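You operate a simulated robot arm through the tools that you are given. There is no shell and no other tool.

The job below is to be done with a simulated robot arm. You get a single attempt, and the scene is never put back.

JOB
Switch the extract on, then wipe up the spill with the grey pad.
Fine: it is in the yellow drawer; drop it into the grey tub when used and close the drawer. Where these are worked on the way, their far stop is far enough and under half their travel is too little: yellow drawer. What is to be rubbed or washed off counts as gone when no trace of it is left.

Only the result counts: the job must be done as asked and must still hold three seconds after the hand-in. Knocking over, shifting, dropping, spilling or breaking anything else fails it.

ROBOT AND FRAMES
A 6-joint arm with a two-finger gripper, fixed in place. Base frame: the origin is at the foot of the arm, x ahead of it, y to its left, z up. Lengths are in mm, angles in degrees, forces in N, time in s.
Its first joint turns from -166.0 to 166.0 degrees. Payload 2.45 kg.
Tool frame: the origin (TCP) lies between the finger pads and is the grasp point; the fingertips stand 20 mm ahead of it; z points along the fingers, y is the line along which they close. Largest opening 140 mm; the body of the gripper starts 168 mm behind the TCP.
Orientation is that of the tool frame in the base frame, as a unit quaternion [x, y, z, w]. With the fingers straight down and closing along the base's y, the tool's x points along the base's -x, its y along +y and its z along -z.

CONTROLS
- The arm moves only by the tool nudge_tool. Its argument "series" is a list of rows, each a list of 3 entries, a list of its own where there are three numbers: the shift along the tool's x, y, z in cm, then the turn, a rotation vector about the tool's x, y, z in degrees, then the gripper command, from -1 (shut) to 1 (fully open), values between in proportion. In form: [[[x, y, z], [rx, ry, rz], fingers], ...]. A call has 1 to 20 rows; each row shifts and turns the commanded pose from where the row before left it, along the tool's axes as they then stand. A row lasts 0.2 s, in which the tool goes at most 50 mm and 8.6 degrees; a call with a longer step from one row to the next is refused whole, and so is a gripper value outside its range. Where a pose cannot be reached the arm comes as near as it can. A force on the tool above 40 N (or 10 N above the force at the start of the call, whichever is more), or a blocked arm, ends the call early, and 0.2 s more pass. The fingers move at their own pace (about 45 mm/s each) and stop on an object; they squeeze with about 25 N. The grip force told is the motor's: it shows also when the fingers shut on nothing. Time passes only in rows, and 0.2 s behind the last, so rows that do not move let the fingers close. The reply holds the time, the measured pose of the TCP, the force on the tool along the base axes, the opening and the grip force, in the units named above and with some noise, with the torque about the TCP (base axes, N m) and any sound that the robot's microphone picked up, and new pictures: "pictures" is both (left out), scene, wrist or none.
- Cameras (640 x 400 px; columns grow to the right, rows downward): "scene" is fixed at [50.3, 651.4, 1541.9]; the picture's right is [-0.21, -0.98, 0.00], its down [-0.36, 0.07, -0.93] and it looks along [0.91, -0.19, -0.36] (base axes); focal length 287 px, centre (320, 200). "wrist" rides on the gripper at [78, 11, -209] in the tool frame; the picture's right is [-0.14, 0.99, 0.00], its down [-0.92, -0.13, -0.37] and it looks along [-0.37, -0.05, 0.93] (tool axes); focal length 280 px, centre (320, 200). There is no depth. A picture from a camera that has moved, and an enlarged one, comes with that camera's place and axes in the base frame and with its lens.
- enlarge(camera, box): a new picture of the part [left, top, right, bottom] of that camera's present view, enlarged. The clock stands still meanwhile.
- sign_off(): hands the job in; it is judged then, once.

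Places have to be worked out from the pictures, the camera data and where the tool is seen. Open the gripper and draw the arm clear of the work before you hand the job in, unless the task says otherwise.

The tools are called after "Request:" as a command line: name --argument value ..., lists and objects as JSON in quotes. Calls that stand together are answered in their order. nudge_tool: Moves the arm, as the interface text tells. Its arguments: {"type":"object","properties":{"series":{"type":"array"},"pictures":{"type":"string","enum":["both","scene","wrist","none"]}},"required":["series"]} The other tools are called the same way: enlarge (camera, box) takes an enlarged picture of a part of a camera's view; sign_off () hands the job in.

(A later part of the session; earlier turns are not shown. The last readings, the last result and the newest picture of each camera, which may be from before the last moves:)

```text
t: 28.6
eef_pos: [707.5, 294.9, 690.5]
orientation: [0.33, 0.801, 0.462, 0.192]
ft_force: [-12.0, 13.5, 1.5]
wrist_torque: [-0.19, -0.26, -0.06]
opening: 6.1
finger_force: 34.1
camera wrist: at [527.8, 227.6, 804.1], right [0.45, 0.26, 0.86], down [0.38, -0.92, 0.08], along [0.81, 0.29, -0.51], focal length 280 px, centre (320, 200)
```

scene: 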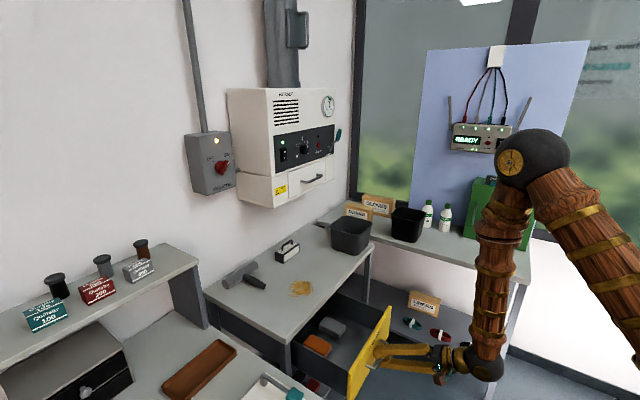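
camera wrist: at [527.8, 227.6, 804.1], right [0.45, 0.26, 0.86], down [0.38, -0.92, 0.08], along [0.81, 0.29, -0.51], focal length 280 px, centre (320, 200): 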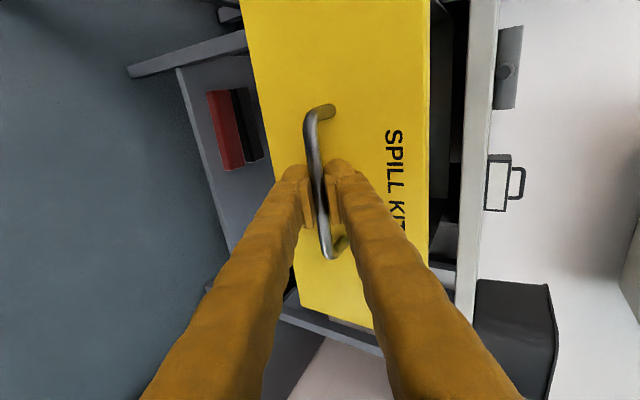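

The drawer is 230 mm out, showing a grey and an orange pad. I keep pulling gently to find its stop.

Request:
nudge_tool --series '[[[0, -0.5, -0.866], [0, 0, 0], -1], [[0, -0.5, -0.866], [0, 0, 0], -1], [[0, -0.5, -0.866], [0, 0, 0], -1], [[0, -0.5, -0.866], [0, 0, 0], -1], [[0, -0.5, -0.866], [0, 0, 0], -1], [[0, -0.5, -0.866], [0, 0, 0], -1]]'

Request:
enlarge --camera "scene" --box '[270, 270, 400, 400]'

```text
t: 29.7
eef_pos: [680.0, 266.7, 690.6]
orientation: [0.329, 0.8, 0.463, 0.192]
ft_force: [-0.1, 5.8, -1.3]
wrist_torque: [-0.14, -0.09, 0.15]
opening: 6.4
finger_force: 34.8
out of reach, approached as far as the arm can: row 5
stopped in row 5: the force on the tool passed its limit at 44 N (the readings are from after the stop); the commanded pose is now the measured one
camera wrist: at [500.7, 198.6, 804.1], right [0.44, 0.25, 0.86], down [0.38, -0.92, 0.07], along [0.81, 0.3, -0.51], focal length 280 px, centre (320, 200)
```

scene: 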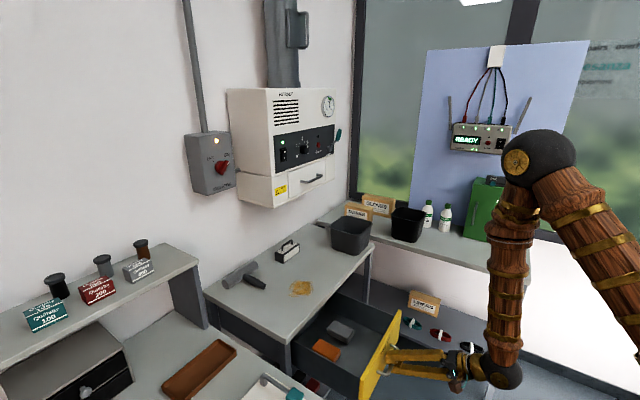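
wrist: 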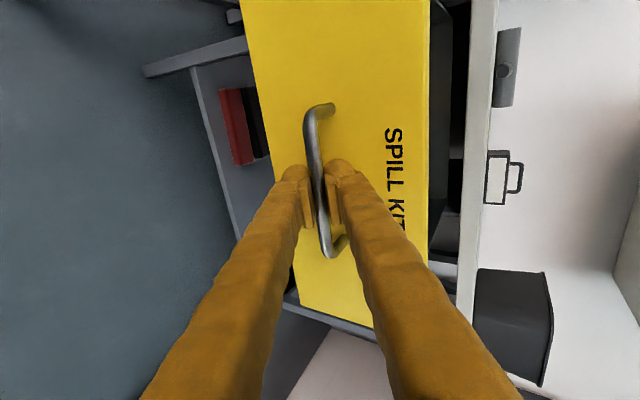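

```text
3.08 times, centred on (335, 335) of scene
camera zoom: at [50.3, 651.4, 1541.9], right [-0.21, -0.98, 0.0], down [-0.36, 0.07, -0.93], along [0.91, -0.19, -0.36], focal length 883 px, centre (274, -215)
```

zoom: 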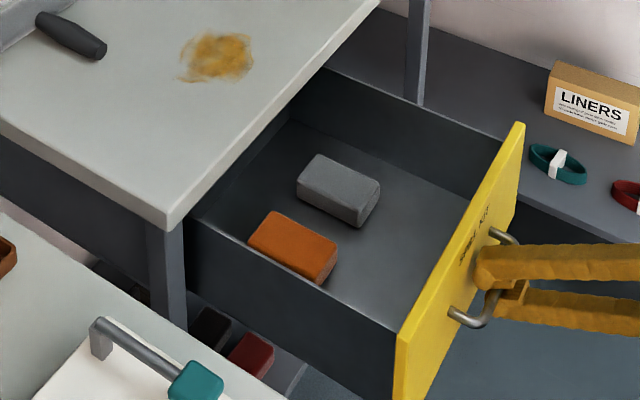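

The drawer is about 265 mm out, at or near its stop, with both pads fully exposed. I open the fingers and withdraw back along the tool axis.

Request:
nudge_tool --series '[[[0, 0, 0], [0, 0, 0], -0.45], [[0, 0, 0], [0, 0, 0], -0.45], [[0, 0, 0], [0, 0, 0], -0.45], [[0, 0, -1.5], [0, 0, 0], -0.45], [[0, 0, -1.5], [0, 0, 0], -0.45], [[0, 0, -1.5], [0, 0, 0], -0.45]]'

```text
t: 31.1
eef_pos: [681.5, 243.2, 707.7]
orientation: [0.328, 0.801, 0.463, 0.191]
ft_force: [0.4, 0.5, -0.9]
wrist_torque: [-0.01, -0.02, -0.02]
opening: 38.8
finger_force: 0.1
out of reach, approached as far as the arm can: row 4, 5, 6
camera wrist: at [502.2, 173.1, 821.4], right [0.44, 0.25, 0.86], down [0.38, -0.92, 0.07], along [0.81, 0.3, -0.51], focal length 280 px, centre (320, 200)
```

scene: 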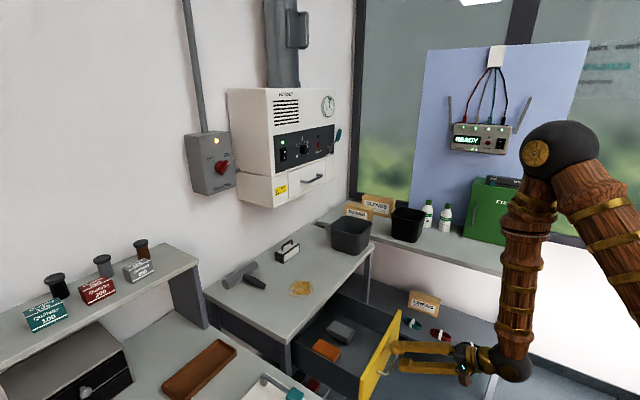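
wrist: 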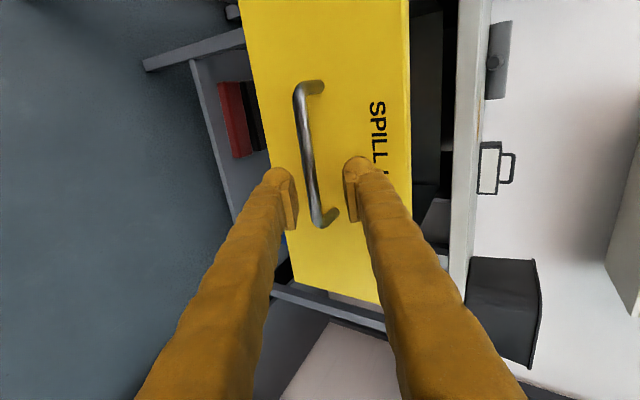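

The fingertips are just clear of the bar, with the arm near its inner limit. I rise with a slight backward component.

Request:
nudge_tool --series '[[[0, 0.8, -1.5], [0, 0, 0], -0.45], [[0, 1.5, -2], [0, 0, 0], -0.45], [[0, 2.6, -1.5], [0, 0, 0], -0.45], [[0, 2.6, -1.5], [0, 0, 0], -0.45], [[0, 3.4, -2], [0, 0, 0], -0.45], [[0, 3.4, -2], [0, 0, 0], -0.45], [[0, 3.4, -2], [0, 0, 0], -0.45]]'

```text
t: 32.7
eef_pos: [684.3, 228.3, 923.0]
orientation: [0.329, 0.801, 0.463, 0.192]
ft_force: [0.5, 0.7, -0.5]
wrist_torque: [0.0, -0.03, -0.01]
opening: 38.2
finger_force: 0.0
out of reach, approached as far as the arm can: row 1, 2
camera wrist: at [505.2, 160.2, 1036.4], right [0.44, 0.25, 0.86], down [0.38, -0.92, 0.07], along [0.81, 0.3, -0.51], focal length 280 px, centre (320, 200)
```

scene: 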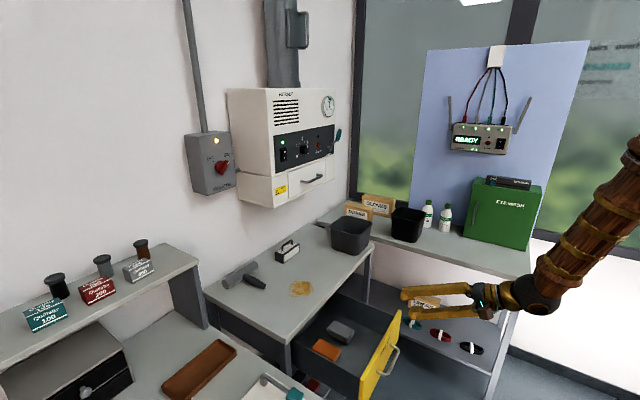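
wrist: 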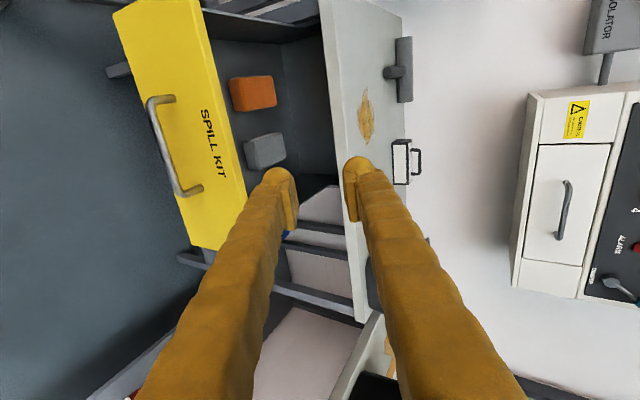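

The pads are now visible in the drawer; the grey one is at about e1≈352, e2≈906, z≈637. I zoom in on it.

Request:
enlarge --camera "wrist" --box '[190, 50, 310, 200]'

Request:
enlarge --camera "scene" --box '[300, 305, 370, 365]'

```text
2.67 times, centred on (250, 125) of wrist
camera zoom: at [505.2, 160.2, 1036.4], right [0.44, 0.25, 0.86], down [0.38, -0.92, 0.07], along [0.81, 0.3, -0.51], focal length 748 px, centre (507, 400)
```

zoom: 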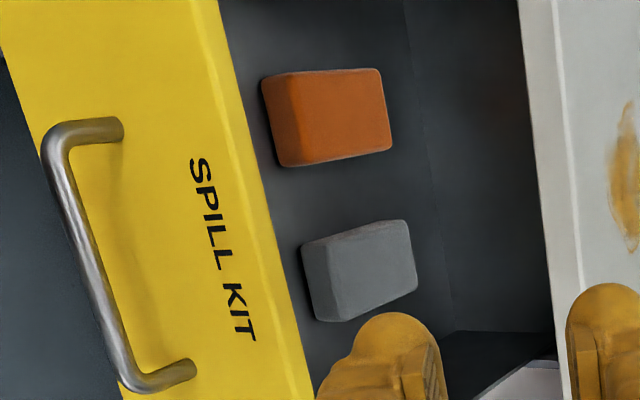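

```text
6.67 times, centred on (335, 335) of scene
camera zoom: at [50.3, 651.4, 1541.9], right [-0.21, -0.98, 0.0], down [-0.36, 0.07, -0.93], along [0.91, -0.19, -0.36], focal length 1914 px, centre (220, -700)
```

zoom: 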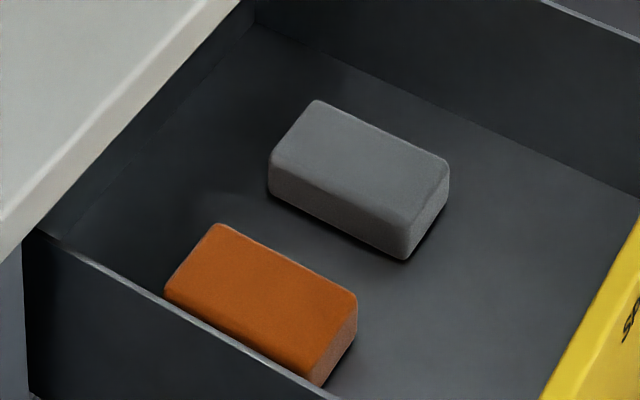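

The grey pad is about 88×57 mm and lies square to the drawer, centred near e1≈355, e2≈904. Reach over the spill is doubtful, so I roll back and set a 30° outward lean, then test that reach above the table before taking the pad.

Request:
nudge_tool --series '[[[0, 1.5, -0.5], [0, 0, -7.5], -0.1], [[0, 0, 0], [0, 0, -7.5], -0.1], [[0, 0, 0], [0, 0, -7.5], -0.1], [[0, 0, 0], [0, 0, -7.5], -0.1], [[0, 0, 0], [0, 0, -7.5], -0.1], [[0, 0, 0], [0, 0, -7.5], -0.1], [[0, 0, 0], [0, 0, -7.5], -0.1], [[0, 0, 0], [0, 0, -7.5], -0.1], [[0, 0, 0], [0, 0, -7.5], -0.1], [[0, 0, 0], [0, 0, -7.5], -0.1], [[0, 0, 0], [0, 0, -7.5], -0.1], [[0, 0, 0], [0, 0, -7.5], -0.1], [[0, 0, 0], [0, 7.5, 0], -0.1], [[0, 0, 0], [0, 7.5, 0], -0.1], [[0, 0, 0], [0, 7.5, 0], -0.1], [[0, 0, 0], [0, 7.5, 0], -0.1]]'

```text
t: 36.1
eef_pos: [690.1, 233.4, 940.9]
orientation: [-0.367, 0.892, 0.1, 0.242]
ft_force: [0.1, -1.1, -1.6]
wrist_torque: [0.12, -0.09, 0.04]
opening: 62.7
finger_force: 0.2
camera wrist: at [559.2, 120.0, 1080.5], right [-0.61, 0.79, 0.07], down [0.52, 0.34, 0.78], along [0.59, 0.52, -0.62], focal length 280 px, centre (320, 200)
```

scene: 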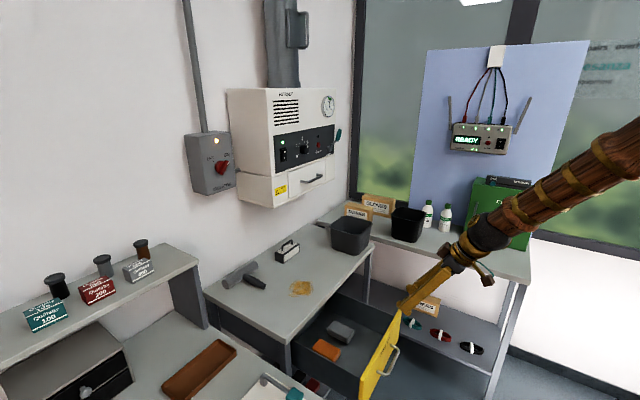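
wrist: 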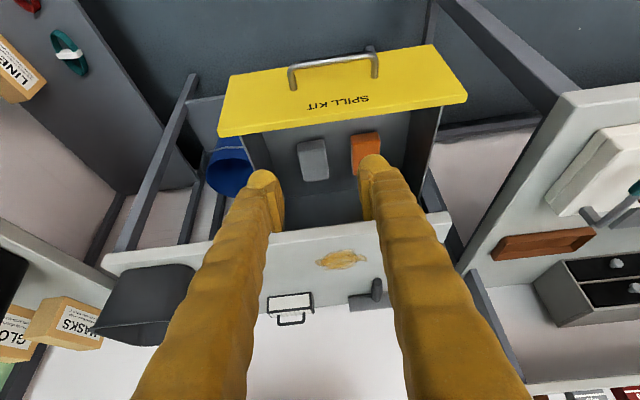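

The view is good and the lean is 30.4°. I now test the reach by moving to a point about 90 mm above the spill centre.

Request:
nudge_tool --series '[[[-3.78, 0.07, 2.75], [0, 0, 0], -0.1], [[-3.78, 0.07, 2.75], [0, 0, 0], -0.1], [[-3.78, 0.07, 2.75], [0, 0, 0], -0.1], [[-3.78, 0.07, 2.75], [0, 0, 0], -0.1], [[-3.78, 0.07, 2.75], [0, 0, 0], -0.1], [[-3.78, 0.07, 2.75], [0, 0, 0], -0.1], [[-3.78, 0.07, 2.75], [0, 0, 0], -0.1], [[-3.78, 0.07, 2.75], [0, 0, 0], -0.1], [[-3.78, 0.07, 2.75], [0, 0, 0], -0.1], [[0, 0, 0], [0, 0, 0], -0.1]]'

```text
t: 38.3
eef_pos: [977.4, 533.7, 895.7]
orientation: [-0.371, 0.892, 0.099, 0.24]
ft_force: [0.2, 0.2, 0.5]
wrist_torque: [-0.01, -0.01, 0.0]
opening: 63.1
finger_force: 0.1
camera wrist: at [848.4, 420.3, 1036.7], right [-0.62, 0.78, 0.07], down [0.52, 0.34, 0.78], along [0.59, 0.52, -0.62], focal length 280 px, centre (320, 200)
```

scene: 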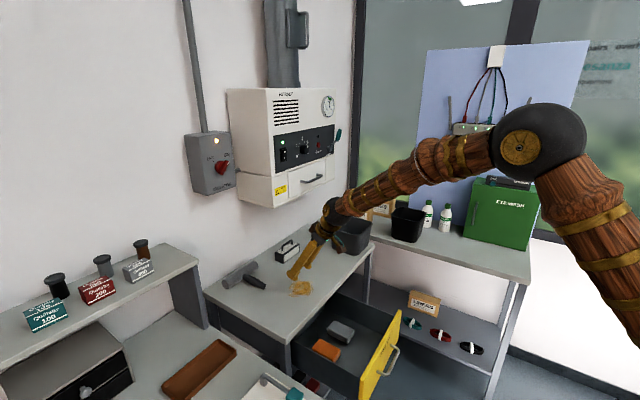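
wrist: 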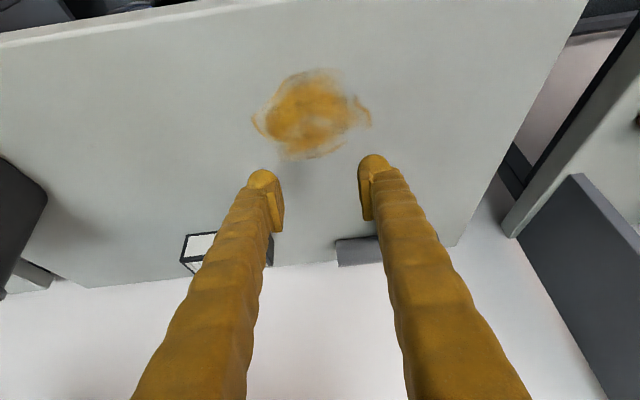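

With a 30° lean the spill is easily in reach. It spans about e1 257–369, e2 1012–1113. Now I back off over the open drawer for a close look at the grey pad.

Request:
nudge_tool --series '[[[3.76, -0.82, -2.2], [0, 0, 0], 0.3], [[3.76, -0.82, -2.2], [0, 0, 0], 0.3], [[3.76, -0.82, -2.2], [0, 0, 0], 0.3], [[3.76, -0.82, -2.2], [0, 0, 0], 0.3], [[3.76, -0.82, -2.2], [0, 0, 0], 0.3], [[2.4, 0, 4.1], [0, 0, 0], 0.3], [[2.4, 0, 4.1], [0, 0, 0], 0.3], [[0, 0, 0], [0, 0, 0], 0.3]]'

Request:
enlarge --camera "wrist" --box '[220, 60, 420, 200]'

```text
t: 40.1
eef_pos: [852.7, 348.7, 801.4]
orientation: [-0.371, 0.892, 0.099, 0.24]
ft_force: [-0.8, 0.1, 0.0]
wrist_torque: [-0.03, 0.01, 0.02]
opening: 91.2
finger_force: 0.1
camera wrist: at [723.3, 234.7, 942.6], right [-0.62, 0.78, 0.07], down [0.52, 0.34, 0.78], along [0.59, 0.52, -0.62], focal length 280 px, centre (320, 200)
```

scene: 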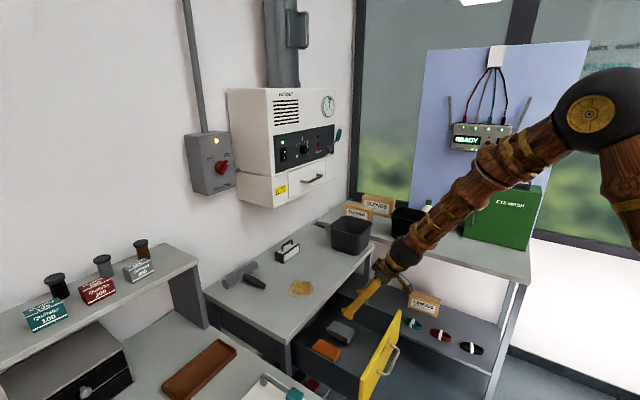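
wrist: 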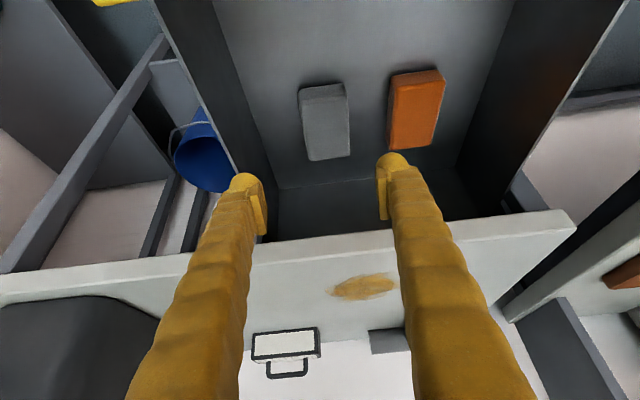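

```text
2.86 times, centred on (320, 130) of wrist
camera zoom: at [723.3, 234.7, 942.6], right [-0.62, 0.78, 0.07], down [0.52, 0.34, 0.78], along [0.59, 0.52, -0.62], focal length 801 px, centre (320, 400)
```

zoom: 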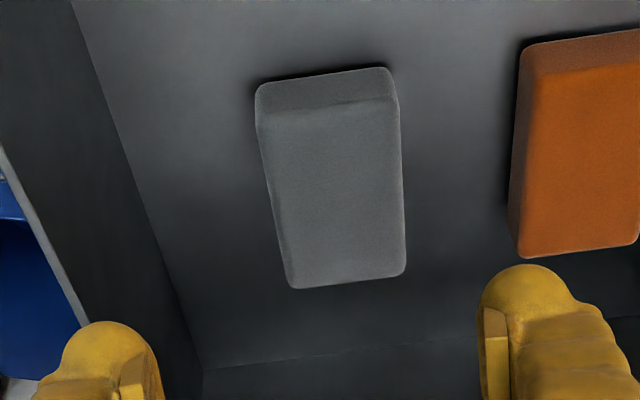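

The pad's top is at about z≈668, centred at e1≈343, e2≈897, with the floor at about 645. A 15° lean holds such a thin pad better, so I reduce the lean and go to just above it with a 77 mm opening.

Request:
nudge_tool --series '[[[0, 0, 0], [0, 7.5, 0], 0.1], [[0, 0, 0], [0, 7.5, 0], 0.1], [[-1, 0.67, 4.46], [0, 0, 0], 0.1], [[-1, 0.67, 4.46], [0, 0, 0], 0.1], [[0, 0, 0], [0, 0, 0], 0.1]]'

Request:
enlarge --camera "scene" --box '[290, 270, 400, 380]'

Request:
enlarge --camera "wrist" --box '[220, 60, 420, 240]'

```text
t: 41.3
eef_pos: [874.5, 389.2, 718.9]
orientation: [-0.38, 0.916, 0.049, 0.121]
ft_force: [1.2, 0.4, 0.1]
wrist_torque: [-0.03, -0.06, 0.04]
opening: 76.9
finger_force: 0.0
camera wrist: at [774.3, 306.1, 900.0], right [-0.61, 0.79, 0.03], down [0.65, 0.47, 0.6], along [0.46, 0.38, -0.8], focal length 280 px, centre (320, 200)
```

scene: 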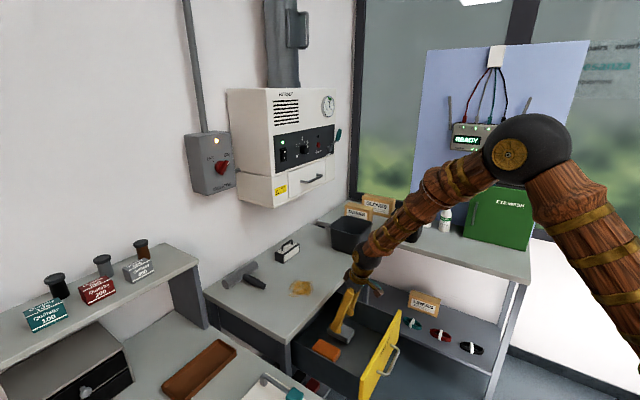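
wrist: 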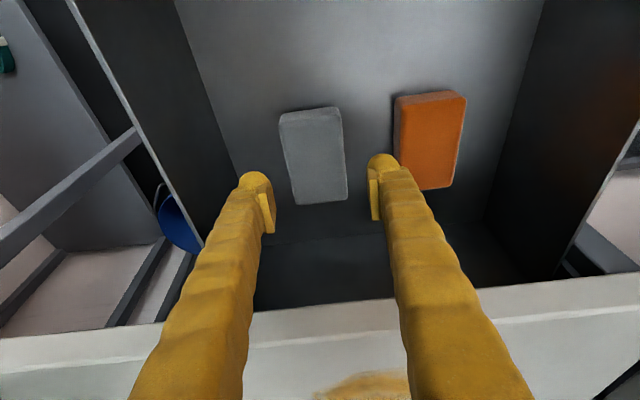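

```text
3.64 times, centred on (345, 325) of scene
camera zoom: at [50.3, 651.4, 1541.9], right [-0.21, -0.98, 0.0], down [-0.36, 0.07, -0.93], along [0.91, -0.19, -0.36], focal length 1044 px, centre (229, -254)
```

zoom: 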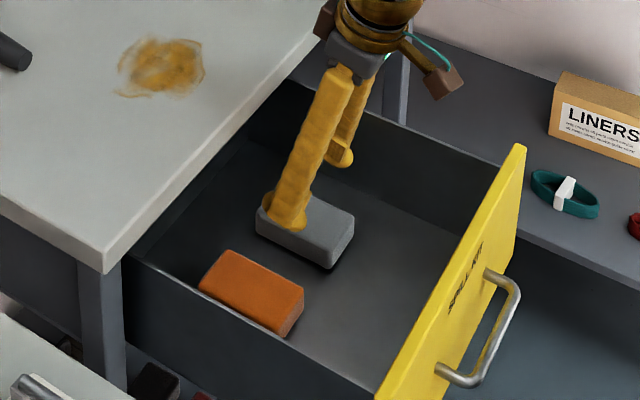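

```text
2.22 times, centred on (320, 150) of wrist
camera zoom: at [774.3, 306.1, 900.0], right [-0.61, 0.79, 0.03], down [0.65, 0.47, 0.6], along [0.46, 0.38, -0.8], focal length 623 px, centre (320, 311)
```

zoom: 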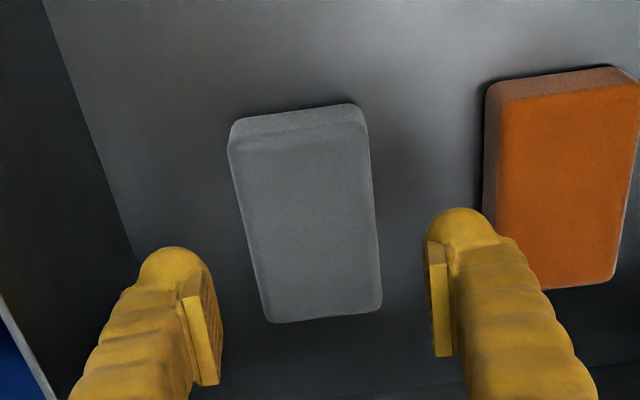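

TCP and pad line up, with the pad centre at e1≈342.5, e2≈895. I descend 46 mm straight down in small steps so the fingers straddle it.

Request:
nudge_tool --series '[[[0.44, 0.07, 1.44], [0, 0, 0], 0.1], [[0.44, 0, 1.44], [0, 0, 0], 0.1], [[0.25, 0, 0.8], [0, 0, 0], 0.1], [[0.12, 0, 0.4], [0, 0, 0], 0.1], [[0.09, 0, 0.3], [0, 0, 0], 0.1], [[0, 0, 0], [0, 0, 0], 0.1]]'

Request:
enlarge --camera "scene" --box '[300, 290, 380, 360]'

Request:
enlarge --camera "wrist" --box '[220, 90, 420, 270]'

```text
t: 42.7
eef_pos: [873.5, 389.9, 673.3]
orientation: [-0.381, 0.915, 0.05, 0.122]
ft_force: [0.9, 0.2, -0.4]
wrist_torque: [-0.01, -0.02, -0.04]
opening: 76.9
finger_force: 0.1
camera wrist: at [773.8, 305.0, 855.0], right [-0.61, 0.79, 0.03], down [0.65, 0.47, 0.6], along [0.46, 0.38, -0.8], focal length 280 px, centre (320, 200)
```

scene: 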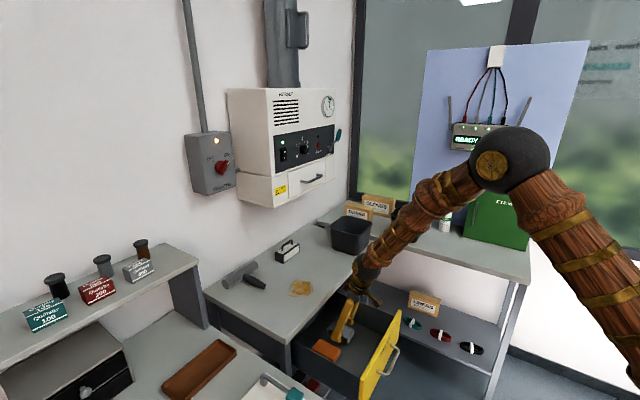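
wrist: 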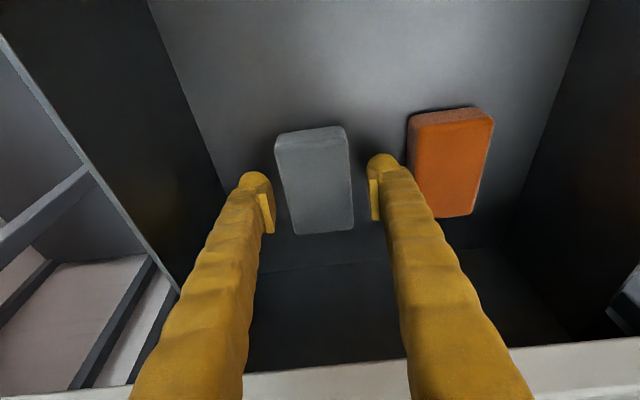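

```text
5.71 times, centred on (340, 325) of scene
camera zoom: at [50.3, 651.4, 1541.9], right [-0.21, -0.98, 0.0], down [-0.36, 0.07, -0.93], along [0.91, -0.19, -0.36], focal length 1640 px, centre (206, -514)
```

zoom: 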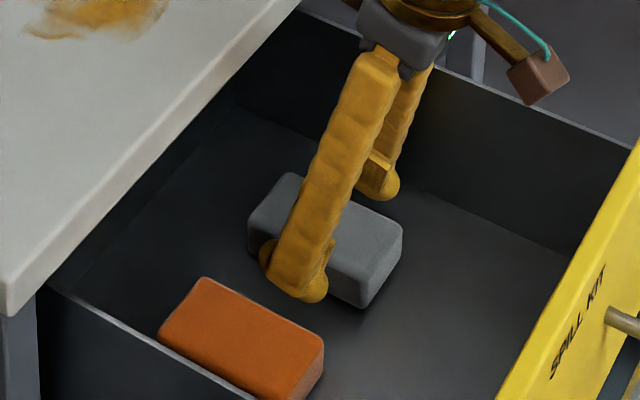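

```text
2.22 times, centred on (320, 180) of wrist
camera zoom: at [773.8, 305.0, 855.0], right [-0.61, 0.79, 0.03], down [0.65, 0.47, 0.6], along [0.46, 0.38, -0.8], focal length 623 px, centre (320, 244)
```

zoom: 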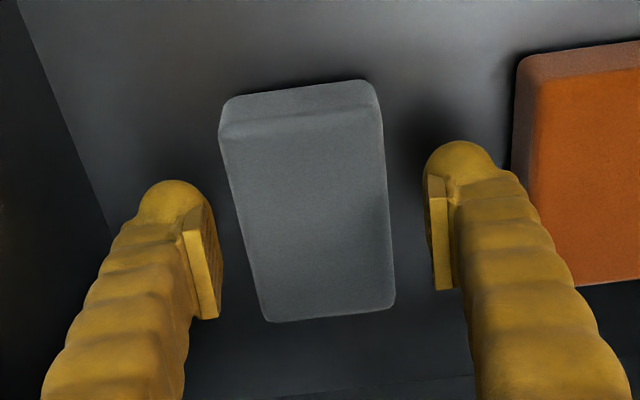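

The fingers straddle the pad near the drawer floor without contact. I close on it.

Request:
nudge_tool --series '[[[0, 0, 0], [0, 0, 0], -0.3], [[0, 0, 0], [0, 0, 0], -0.6], [[0, 0, 0], [0, 0, 0], -1], [[0, 0, 0], [0, 0, 0], -1], [[0, 0, 0], [0, 0, 0], -1]]'

Request:
enlarge --camera "wrist" --box '[220, 90, 420, 270]'

```text
t: 43.9
eef_pos: [873.9, 387.6, 673.9]
orientation: [-0.381, 0.915, 0.05, 0.123]
ft_force: [0.6, 0.3, -0.2]
wrist_torque: [0.01, -0.02, 0.03]
opening: 56.4
finger_force: 25.1
camera wrist: at [773.9, 305.0, 855.1], right [-0.61, 0.79, 0.03], down [0.65, 0.47, 0.6], along [0.46, 0.38, -0.8], focal length 280 px, centre (320, 200)
```

scene: 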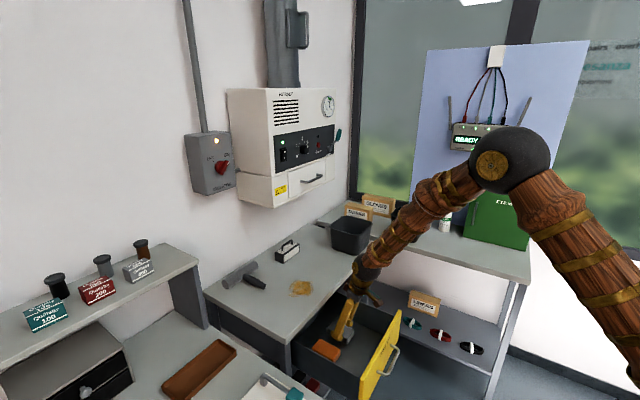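
wrist: 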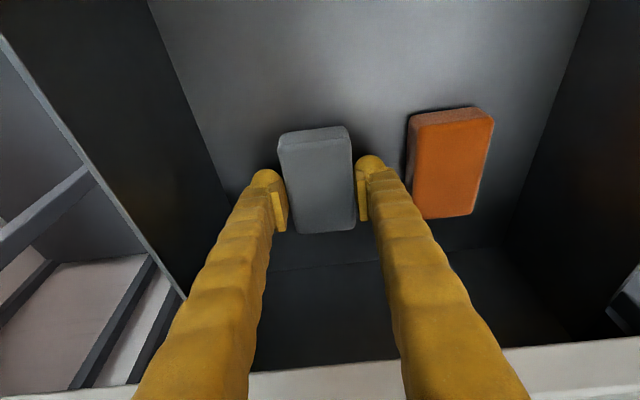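

```text
2.22 times, centred on (320, 180) of wrist
camera zoom: at [773.9, 305.0, 855.1], right [-0.61, 0.79, 0.03], down [0.65, 0.47, 0.6], along [0.46, 0.38, -0.8], focal length 623 px, centre (320, 244)
```

zoom: 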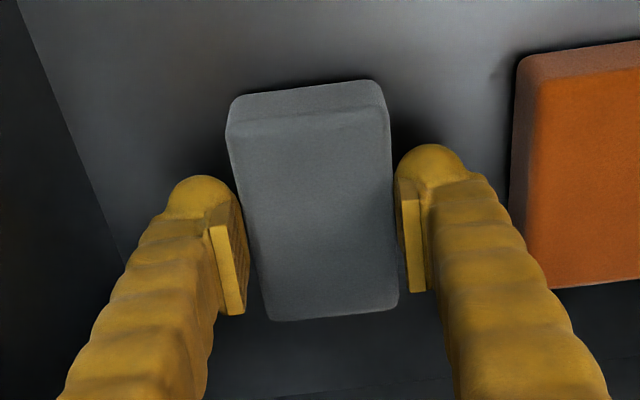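

The fingers stopped at 56 mm on the pad with a firm grip. I lift 60 mm straight up and check it is held.

Request:
nudge_tool --series '[[[-0.39, 0, -1.45], [0, 0, 0], -1], [[-0.39, 0, -1.45], [0, 0, 0], -1], [[-0.78, 0, -2.9], [0, 0, 0], -1], [[0, 0, 0], [0, 0, 0], -1]]'

Request:
enlarge --camera "wrist" --box '[220, 90, 420, 270]'

Request:
enlarge --camera "scene" --box '[300, 290, 380, 360]'

```text
t: 44.9
eef_pos: [873.5, 389.4, 735.0]
orientation: [-0.381, 0.915, 0.05, 0.122]
ft_force: [-0.5, 0.2, -0.9]
wrist_torque: [-0.01, -0.01, -0.02]
opening: 56.3
finger_force: 24.8
camera wrist: at [773.9, 305.7, 915.8], right [-0.61, 0.79, 0.03], down [0.65, 0.47, 0.6], along [0.46, 0.38, -0.8], focal length 280 px, centre (320, 200)
```

scene: 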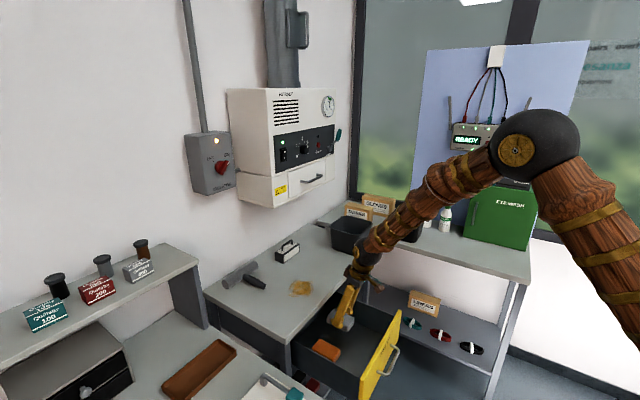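
wrist: 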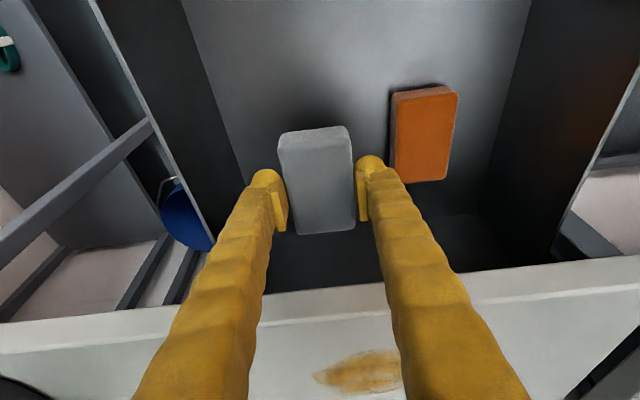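

```text
2.22 times, centred on (320, 180) of wrist
camera zoom: at [773.9, 305.7, 915.8], right [-0.61, 0.79, 0.03], down [0.65, 0.47, 0.6], along [0.46, 0.38, -0.8], focal length 623 px, centre (320, 244)
```

zoom: 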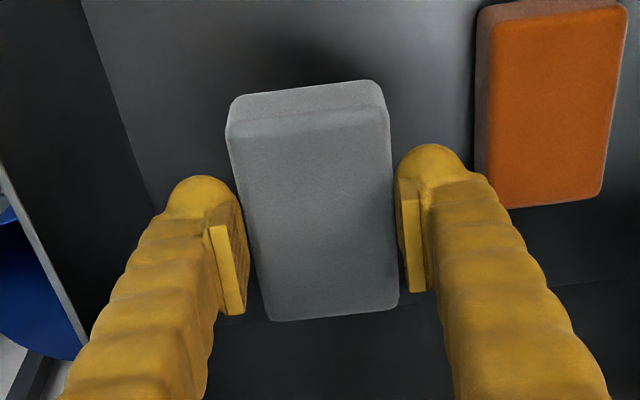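

```text
5.71 times, centred on (340, 325) of scene
camera zoom: at [50.3, 651.4, 1541.9], right [-0.21, -0.98, 0.0], down [-0.36, 0.07, -0.93], along [0.91, -0.19, -0.36], focal length 1640 px, centre (206, -514)
```

zoom: 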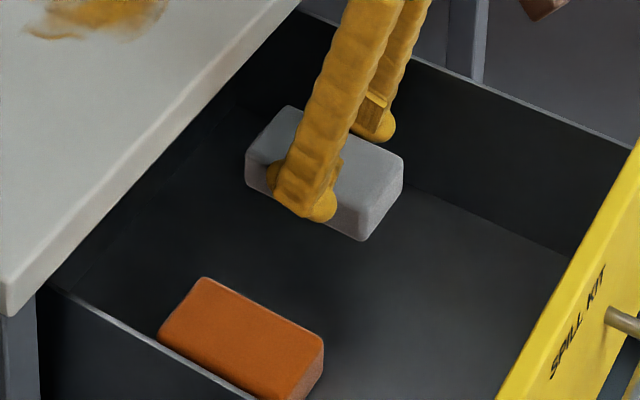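

The pad is held well. I lift it above the table edge, then carry it over the spill.

Request:
nudge_tool --series '[[[-1.17, 0, -4.35], [0, 0, 0], -1], [[-1.17, 0, -4.35], [0, 0, 0], -1], [[-1.17, 0, -4.35], [0, 0, 0], -1], [[-1.17, 0, -4.35], [0, 0, 0], -1], [[-4.0, 0.75, 1.07], [0, 0, 0], -1], [[-4.0, 0.75, 1.07], [0, 0, 0], -1], [[-4.0, 0.75, 1.07], [0, 0, 0], -1], [[-4.0, 0.75, 1.07], [0, 0, 0], -1], [[0, 0, 0], [0, 0, 0], -1]]'

```text
t: 46.9
eef_pos: [970.7, 529.7, 916.3]
orientation: [-0.38, 0.915, 0.05, 0.122]
ft_force: [0.3, 0.3, -0.4]
wrist_torque: [0.02, -0.03, 0.0]
opening: 56.5
finger_force: 24.9
camera wrist: at [871.4, 445.8, 1097.2], right [-0.61, 0.79, 0.03], down [0.65, 0.47, 0.6], along [0.46, 0.38, -0.8], focal length 280 px, centre (320, 200)
```

scene: 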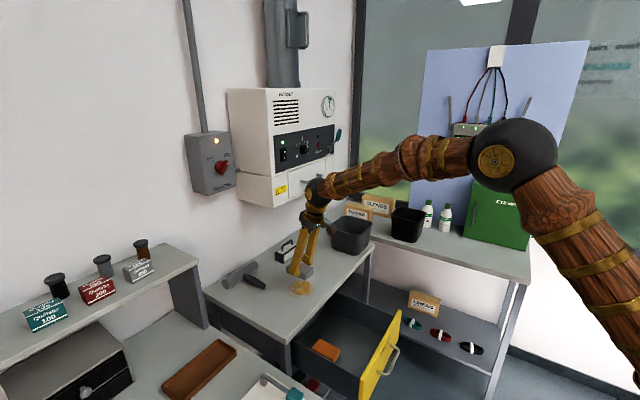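
wrist: 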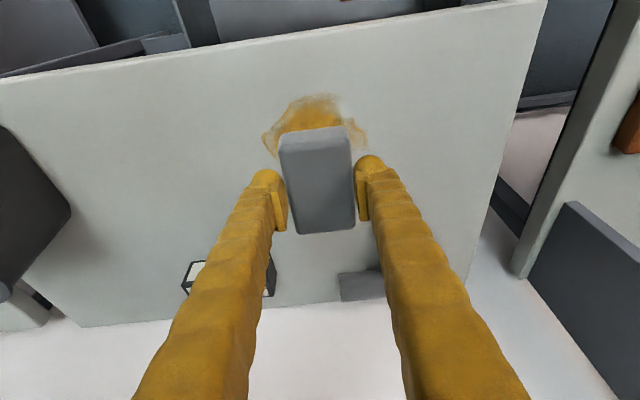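

Over the spill: TCP at e1≈312, e2≈1061, z 916. I lower the pad quickly to just above the table, then in 3 mm steps to find contact by force.

Request:
nudge_tool --series '[[[0.78, 0, 2.9], [0, 0, 0], -1], [[0.78, 0, 2.9], [0, 0, 0], -1], [[0.08, 0, 0.29], [0, 0, 0], -1], [[0.08, 0, 0.29], [0, 0, 0], -1], [[0.08, 0, 0.29], [0, 0, 0], -1], [[0.08, 0, 0.29], [0, 0, 0], -1]]'

Request:
enlarge --camera "scene" --box '[260, 240, 340, 310]'

```text
t: 48.3
eef_pos: [968.5, 528.1, 843.5]
orientation: [-0.381, 0.915, 0.049, 0.123]
ft_force: [-2.0, -1.5, 8.6]
wrist_torque: [-0.09, 0.12, -0.01]
opening: 56.3
finger_force: 24.9
camera wrist: at [869.7, 444.7, 1024.8], right [-0.61, 0.79, 0.03], down [0.65, 0.47, 0.6], along [0.46, 0.39, -0.8], focal length 280 px, centre (320, 200)
```

scene: 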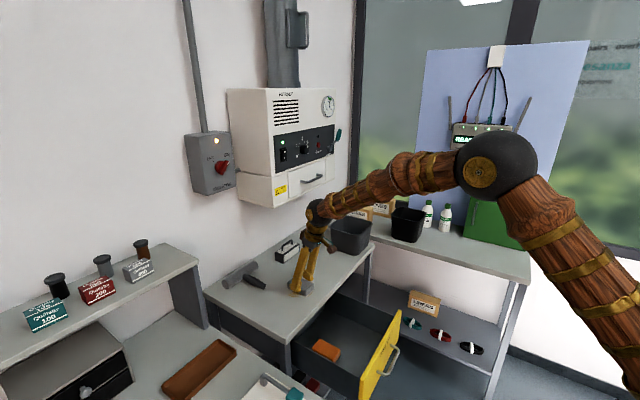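
wrist: 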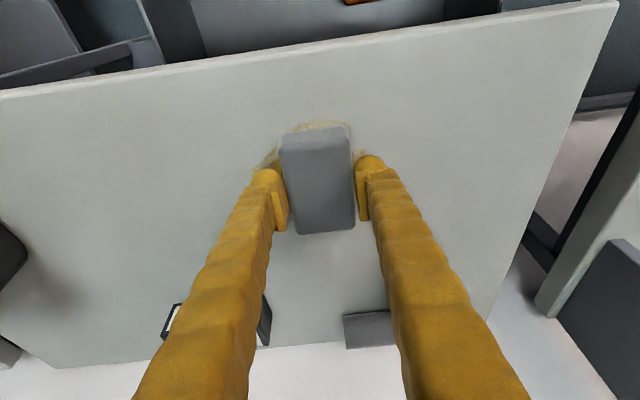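

```text
5.71 times, centred on (300, 275) of scene
camera zoom: at [50.3, 651.4, 1541.9], right [-0.21, -0.98, 0.0], down [-0.36, 0.07, -0.93], along [0.91, -0.19, -0.36], focal length 1640 px, centre (434, -229)
```

zoom: 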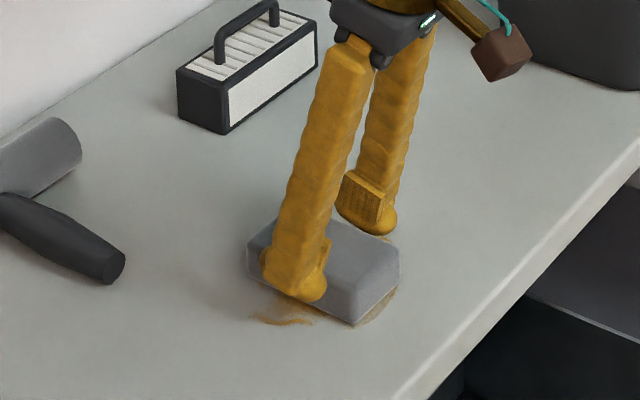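

Contact at about 9 N with TCP z≈843.5. I press 1 mm more and wipe along the table in both directions.

Request:
nudge_tool --series '[[[0.03, 0, 0.1], [0, 0, 0], -1], [[0, -2, 0], [0, 0, 0], -1], [[0, -2, 0], [0, 0, 0], -1], [[0, -2, 0], [0, 0, 0], -1], [[0, -1.4, 0], [0, 0, 0], -1], [[0, 2, 0], [0, 0, 0], -1], [[0, 2, 0], [0, 0, 0], -1], [[0, 2, 0], [0, 0, 0], -1], [[0, 2, 0], [0, 0, 0], -1], [[0, 2, 0], [0, 0, 0], -1], [[0, 2, 0], [0, 0, 0], -1], [[0, 2, 0], [0, 0, 0], -1]]'

Request:
enlarge --camera "scene" --box '[260, 240, 340, 310]'

```text
t: 50.9
eef_pos: [920.5, 574.8, 840.7]
orientation: [-0.38, 0.915, 0.05, 0.122]
ft_force: [5.3, -4.5, 33.3]
wrist_torque: [-0.19, -0.13, -0.01]
opening: 56.4
finger_force: 25.5
camera wrist: at [821.6, 490.3, 1022.2], right [-0.61, 0.79, 0.03], down [0.65, 0.47, 0.6], along [0.46, 0.39, -0.8], focal length 280 px, centre (320, 200)
```

scene: 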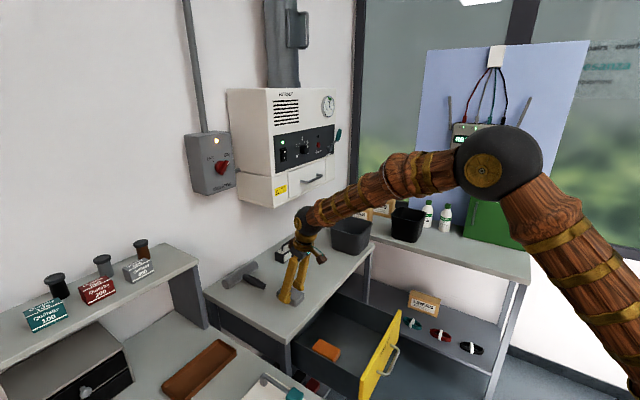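
wrist: 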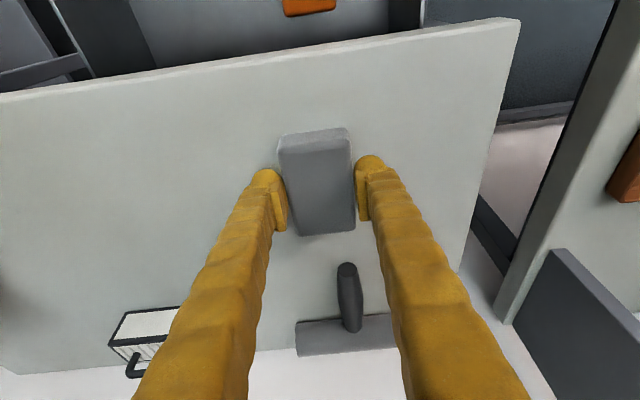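

```text
5.71 times, centred on (300, 275) of scene
camera zoom: at [50.3, 651.4, 1541.9], right [-0.21, -0.98, 0.0], down [-0.36, 0.07, -0.93], along [0.91, -0.19, -0.36], focal length 1640 px, centre (434, -229)
```

zoom: 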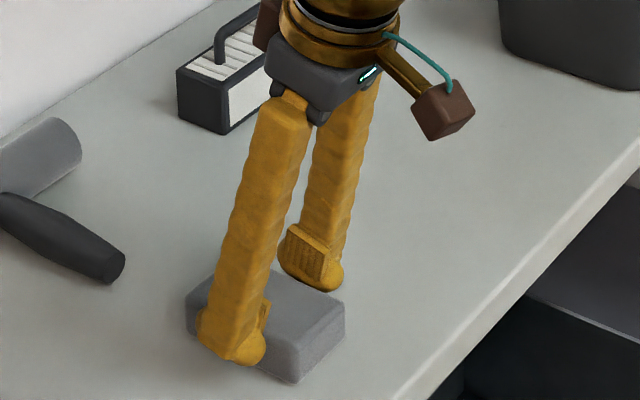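

The visible trace is gone, but the pressure has crept up to 33 N. I ease up 1.5 mm and make further strokes on both sides to cover the whole spill area.

Request:
nudge_tool --series '[[[-0.04, 0, -0.15], [0, 0, 0], -1], [[1.2, 0, -0.32], [0, 0, 0], -1], [[1.2, 0, -0.32], [0, 0, 0], -1], [[0, -2, 0], [0, 0, 0], -1], [[0, -2, 0], [0, 0, 0], -1], [[0, -2, 0], [0, 0, 0], -1], [[0, -2, 0], [0, 0, 0], -1], [[0, -2, 0], [0, 0, 0], -1], [[0, -2, 0], [0, 0, 0], -1], [[0, -2, 0], [0, 0, 0], -1]]' --pictures "wrist"

```text
t: 53.1
eef_pos: [1002.8, 457.1, 843.2]
orientation: [-0.381, 0.915, 0.05, 0.121]
ft_force: [-0.8, -0.5, -0.4]
wrist_torque: [0.01, 0.02, 0.01]
opening: 56.5
finger_force: 24.8
camera wrist: at [903.1, 373.9, 1024.9], right [-0.61, 0.79, 0.03], down [0.65, 0.47, 0.6], along [0.46, 0.38, -0.8], focal length 280 px, centre (320, 200)
```

wrist: 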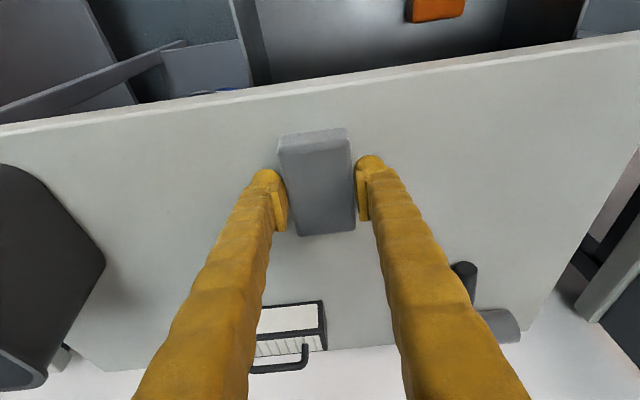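

Contact was lost near the end of that stroke (z 843). I press down 2 mm, and go back over the far side of the spill area.

Request:
nudge_tool --series '[[[0.05, 0, 0.2], [0, 0, 0], -1], [[-1.5, 0, 0.4], [0, 0, 0], -1], [[-1.5, 0, 0.4], [0, 0, 0], -1], [[-1.5, 0, 0.4], [0, 0, 0], -1], [[0, 2, 0], [0, 0, 0], -1], [[0, 2, 0], [0, 0, 0], -1], [[0, 2, 0], [0, 0, 0], -1], [[0, 2, 0], [0, 0, 0], -1], [[0, 2, 0], [0, 0, 0], -1], [[0, 2, 0], [0, 0, 0], -1], [[0, 2, 0], [0, 0, 0], -1]]' --pictures "wrist"

```text
t: 55.5
eef_pos: [936.3, 587.4, 841.9]
orientation: [-0.38, 0.915, 0.05, 0.122]
ft_force: [0.3, 0.4, 0.2]
wrist_torque: [0.0, 0.0, -0.03]
opening: 56.5
finger_force: 24.6
camera wrist: at [837.0, 505.3, 1022.4], right [-0.61, 0.79, 0.03], down [0.65, 0.47, 0.6], along [0.46, 0.38, -0.8], focal length 280 px, centre (320, 200)
```

wrist: 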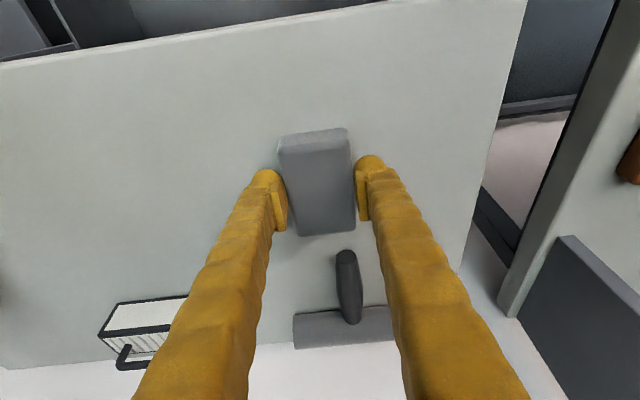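

I enlarge the views to check for any leftover trace.

Request:
enlarge --camera "wrist" --box '[100, 60, 320, 240]'

Request:
enlarge --camera "scene" --box '[260, 250, 340, 320]'

```text
2.22 times, centred on (210, 150) of wrist
camera zoom: at [837.0, 505.3, 1022.4], right [-0.61, 0.79, 0.03], down [0.65, 0.47, 0.6], along [0.46, 0.38, -0.8], focal length 623 px, centre (564, 311)
```

zoom: 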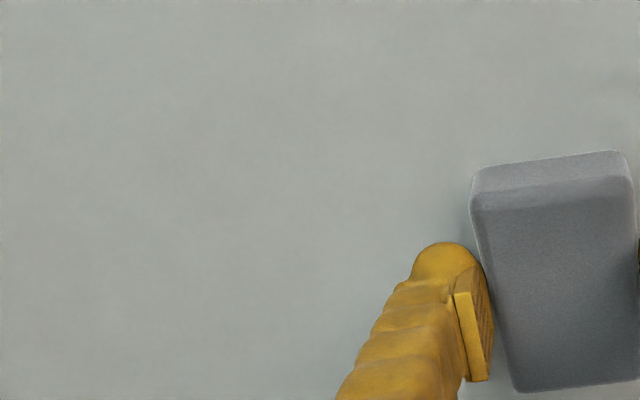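

```text
5.71 times, centred on (300, 285) of scene
camera zoom: at [50.3, 651.4, 1541.9], right [-0.21, -0.98, 0.0], down [-0.36, 0.07, -0.93], along [0.91, -0.19, -0.36], focal length 1640 px, centre (434, -286)
```

zoom: 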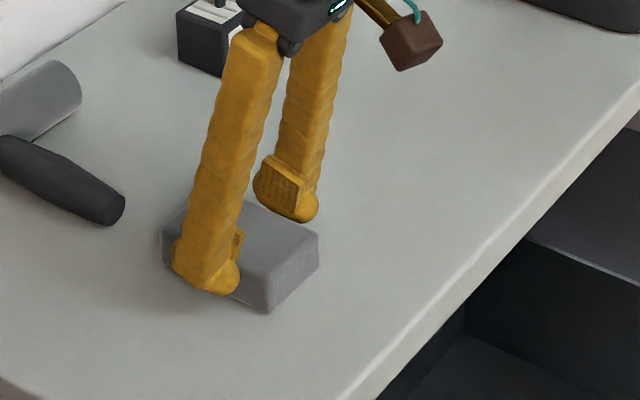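

It looks clean. For certainty I press again at this far line and sweep back once in contact.

Request:
nudge_tool --series '[[[0.05, 0, 0.2], [0, 0, 0], -1], [[0.02, 0, 0.1], [0, 0, 0], -1], [[0, -2, 0], [0, 0, 0], -1], [[0, -2, 0], [0, 0, 0], -1], [[0, -2, 0], [0, 0, 0], -1], [[0, -2, 0], [0, 0, 0], -1], [[0, -2, 0], [0, 0, 0], -1], [[0, -2, 0], [0, 0, 0], -1], [[0, -1.5, 0], [0, 0, 0], -1]]' --pictures "wrist"

```text
t: 57.5
eef_pos: [1034.6, 494.9, 837.8]
orientation: [-0.38, 0.916, 0.048, 0.121]
ft_force: [-6.2, 5.7, 28.5]
wrist_torque: [0.15, 0.12, -0.06]
opening: 56.6
finger_force: 25.1
camera wrist: at [934.4, 410.5, 1019.7], right [-0.61, 0.79, 0.03], down [0.65, 0.47, 0.6], along [0.46, 0.38, -0.8], focal length 280 px, centre (320, 200)
```

wrist: 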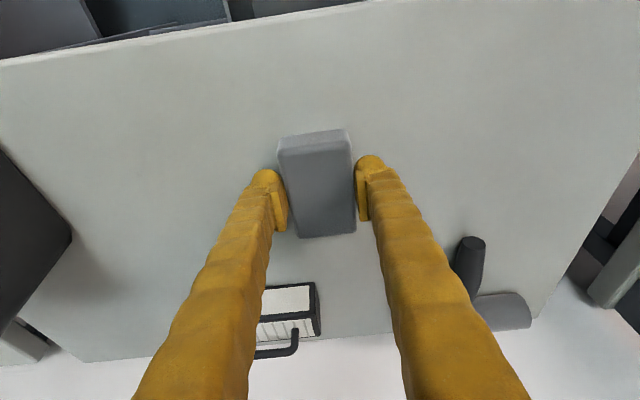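

Good contact throughout that sweep. I lift straight up and inspect the whole table from above.

Request:
nudge_tool --series '[[[-0.5, 0, -1.93], [0, 0, 0], -1], [[-1.16, 0, -4.35], [0, 0, 0], -1], [[-1.16, 0, -4.35], [0, 0, 0], -1], [[-1.16, 0, -4.35], [0, 0, 0], -1], [[2, 0, -3], [0, 0, 0], -1], [[2, 0, -3], [0, 0, 0], -1], [[0, 0, 0], [0, 0, 0], -1]]'

Request:
enlarge --camera "scene" --box '[240, 240, 360, 320]'

Request:
enlarge --camera "wrist" --box '[180, 80, 460, 240]'

```text
t: 59.1
eef_pos: [991.3, 456.8, 1039.4]
orientation: [-0.38, 0.915, 0.049, 0.122]
ft_force: [0.1, 0.3, -0.2]
wrist_torque: [-0.04, -0.02, 0.0]
opening: 56.6
finger_force: 25.1
camera wrist: at [891.9, 372.4, 1221.5], right [-0.61, 0.79, 0.03], down [0.65, 0.47, 0.6], along [0.46, 0.38, -0.8], focal length 280 px, centre (320, 200)
```

scene: 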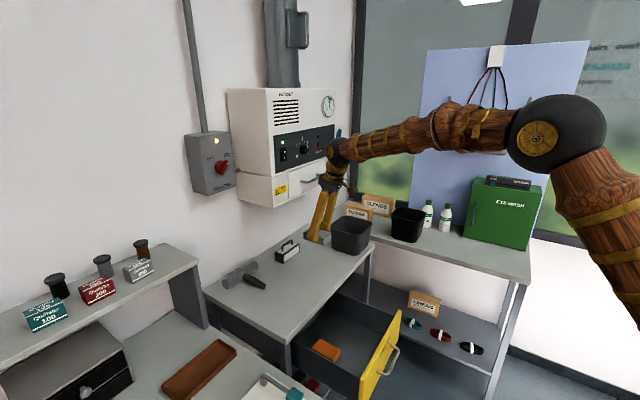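
wrist: 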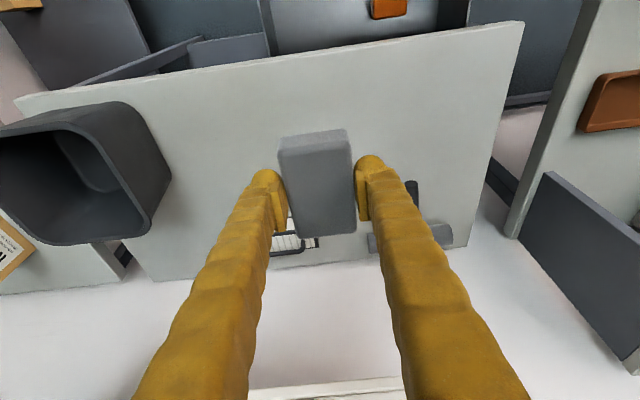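

```text
5.00 times, centred on (300, 280) of scene
camera zoom: at [50.3, 651.4, 1541.9], right [-0.21, -0.98, 0.0], down [-0.36, 0.07, -0.93], along [0.91, -0.19, -0.36], focal length 1435 px, centre (420, -200)
```

zoom: 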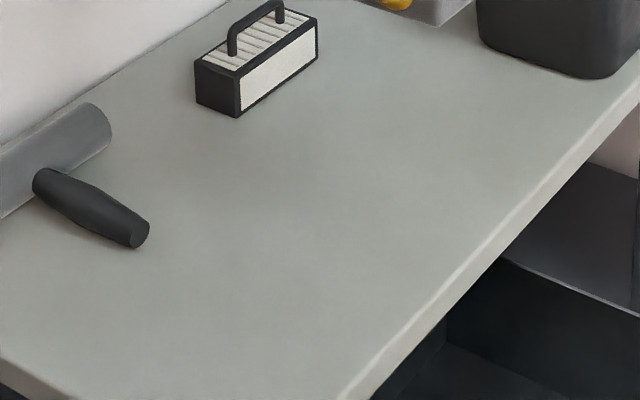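

```text
2.29 times, centred on (320, 160) of wrist
camera zoom: at [891.9, 372.4, 1221.5], right [-0.61, 0.79, 0.03], down [0.65, 0.47, 0.6], along [0.46, 0.38, -0.8], focal length 641 px, centre (320, 291)
```

zoom: 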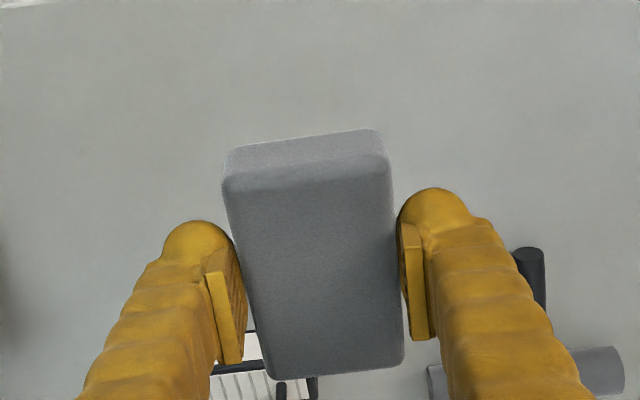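

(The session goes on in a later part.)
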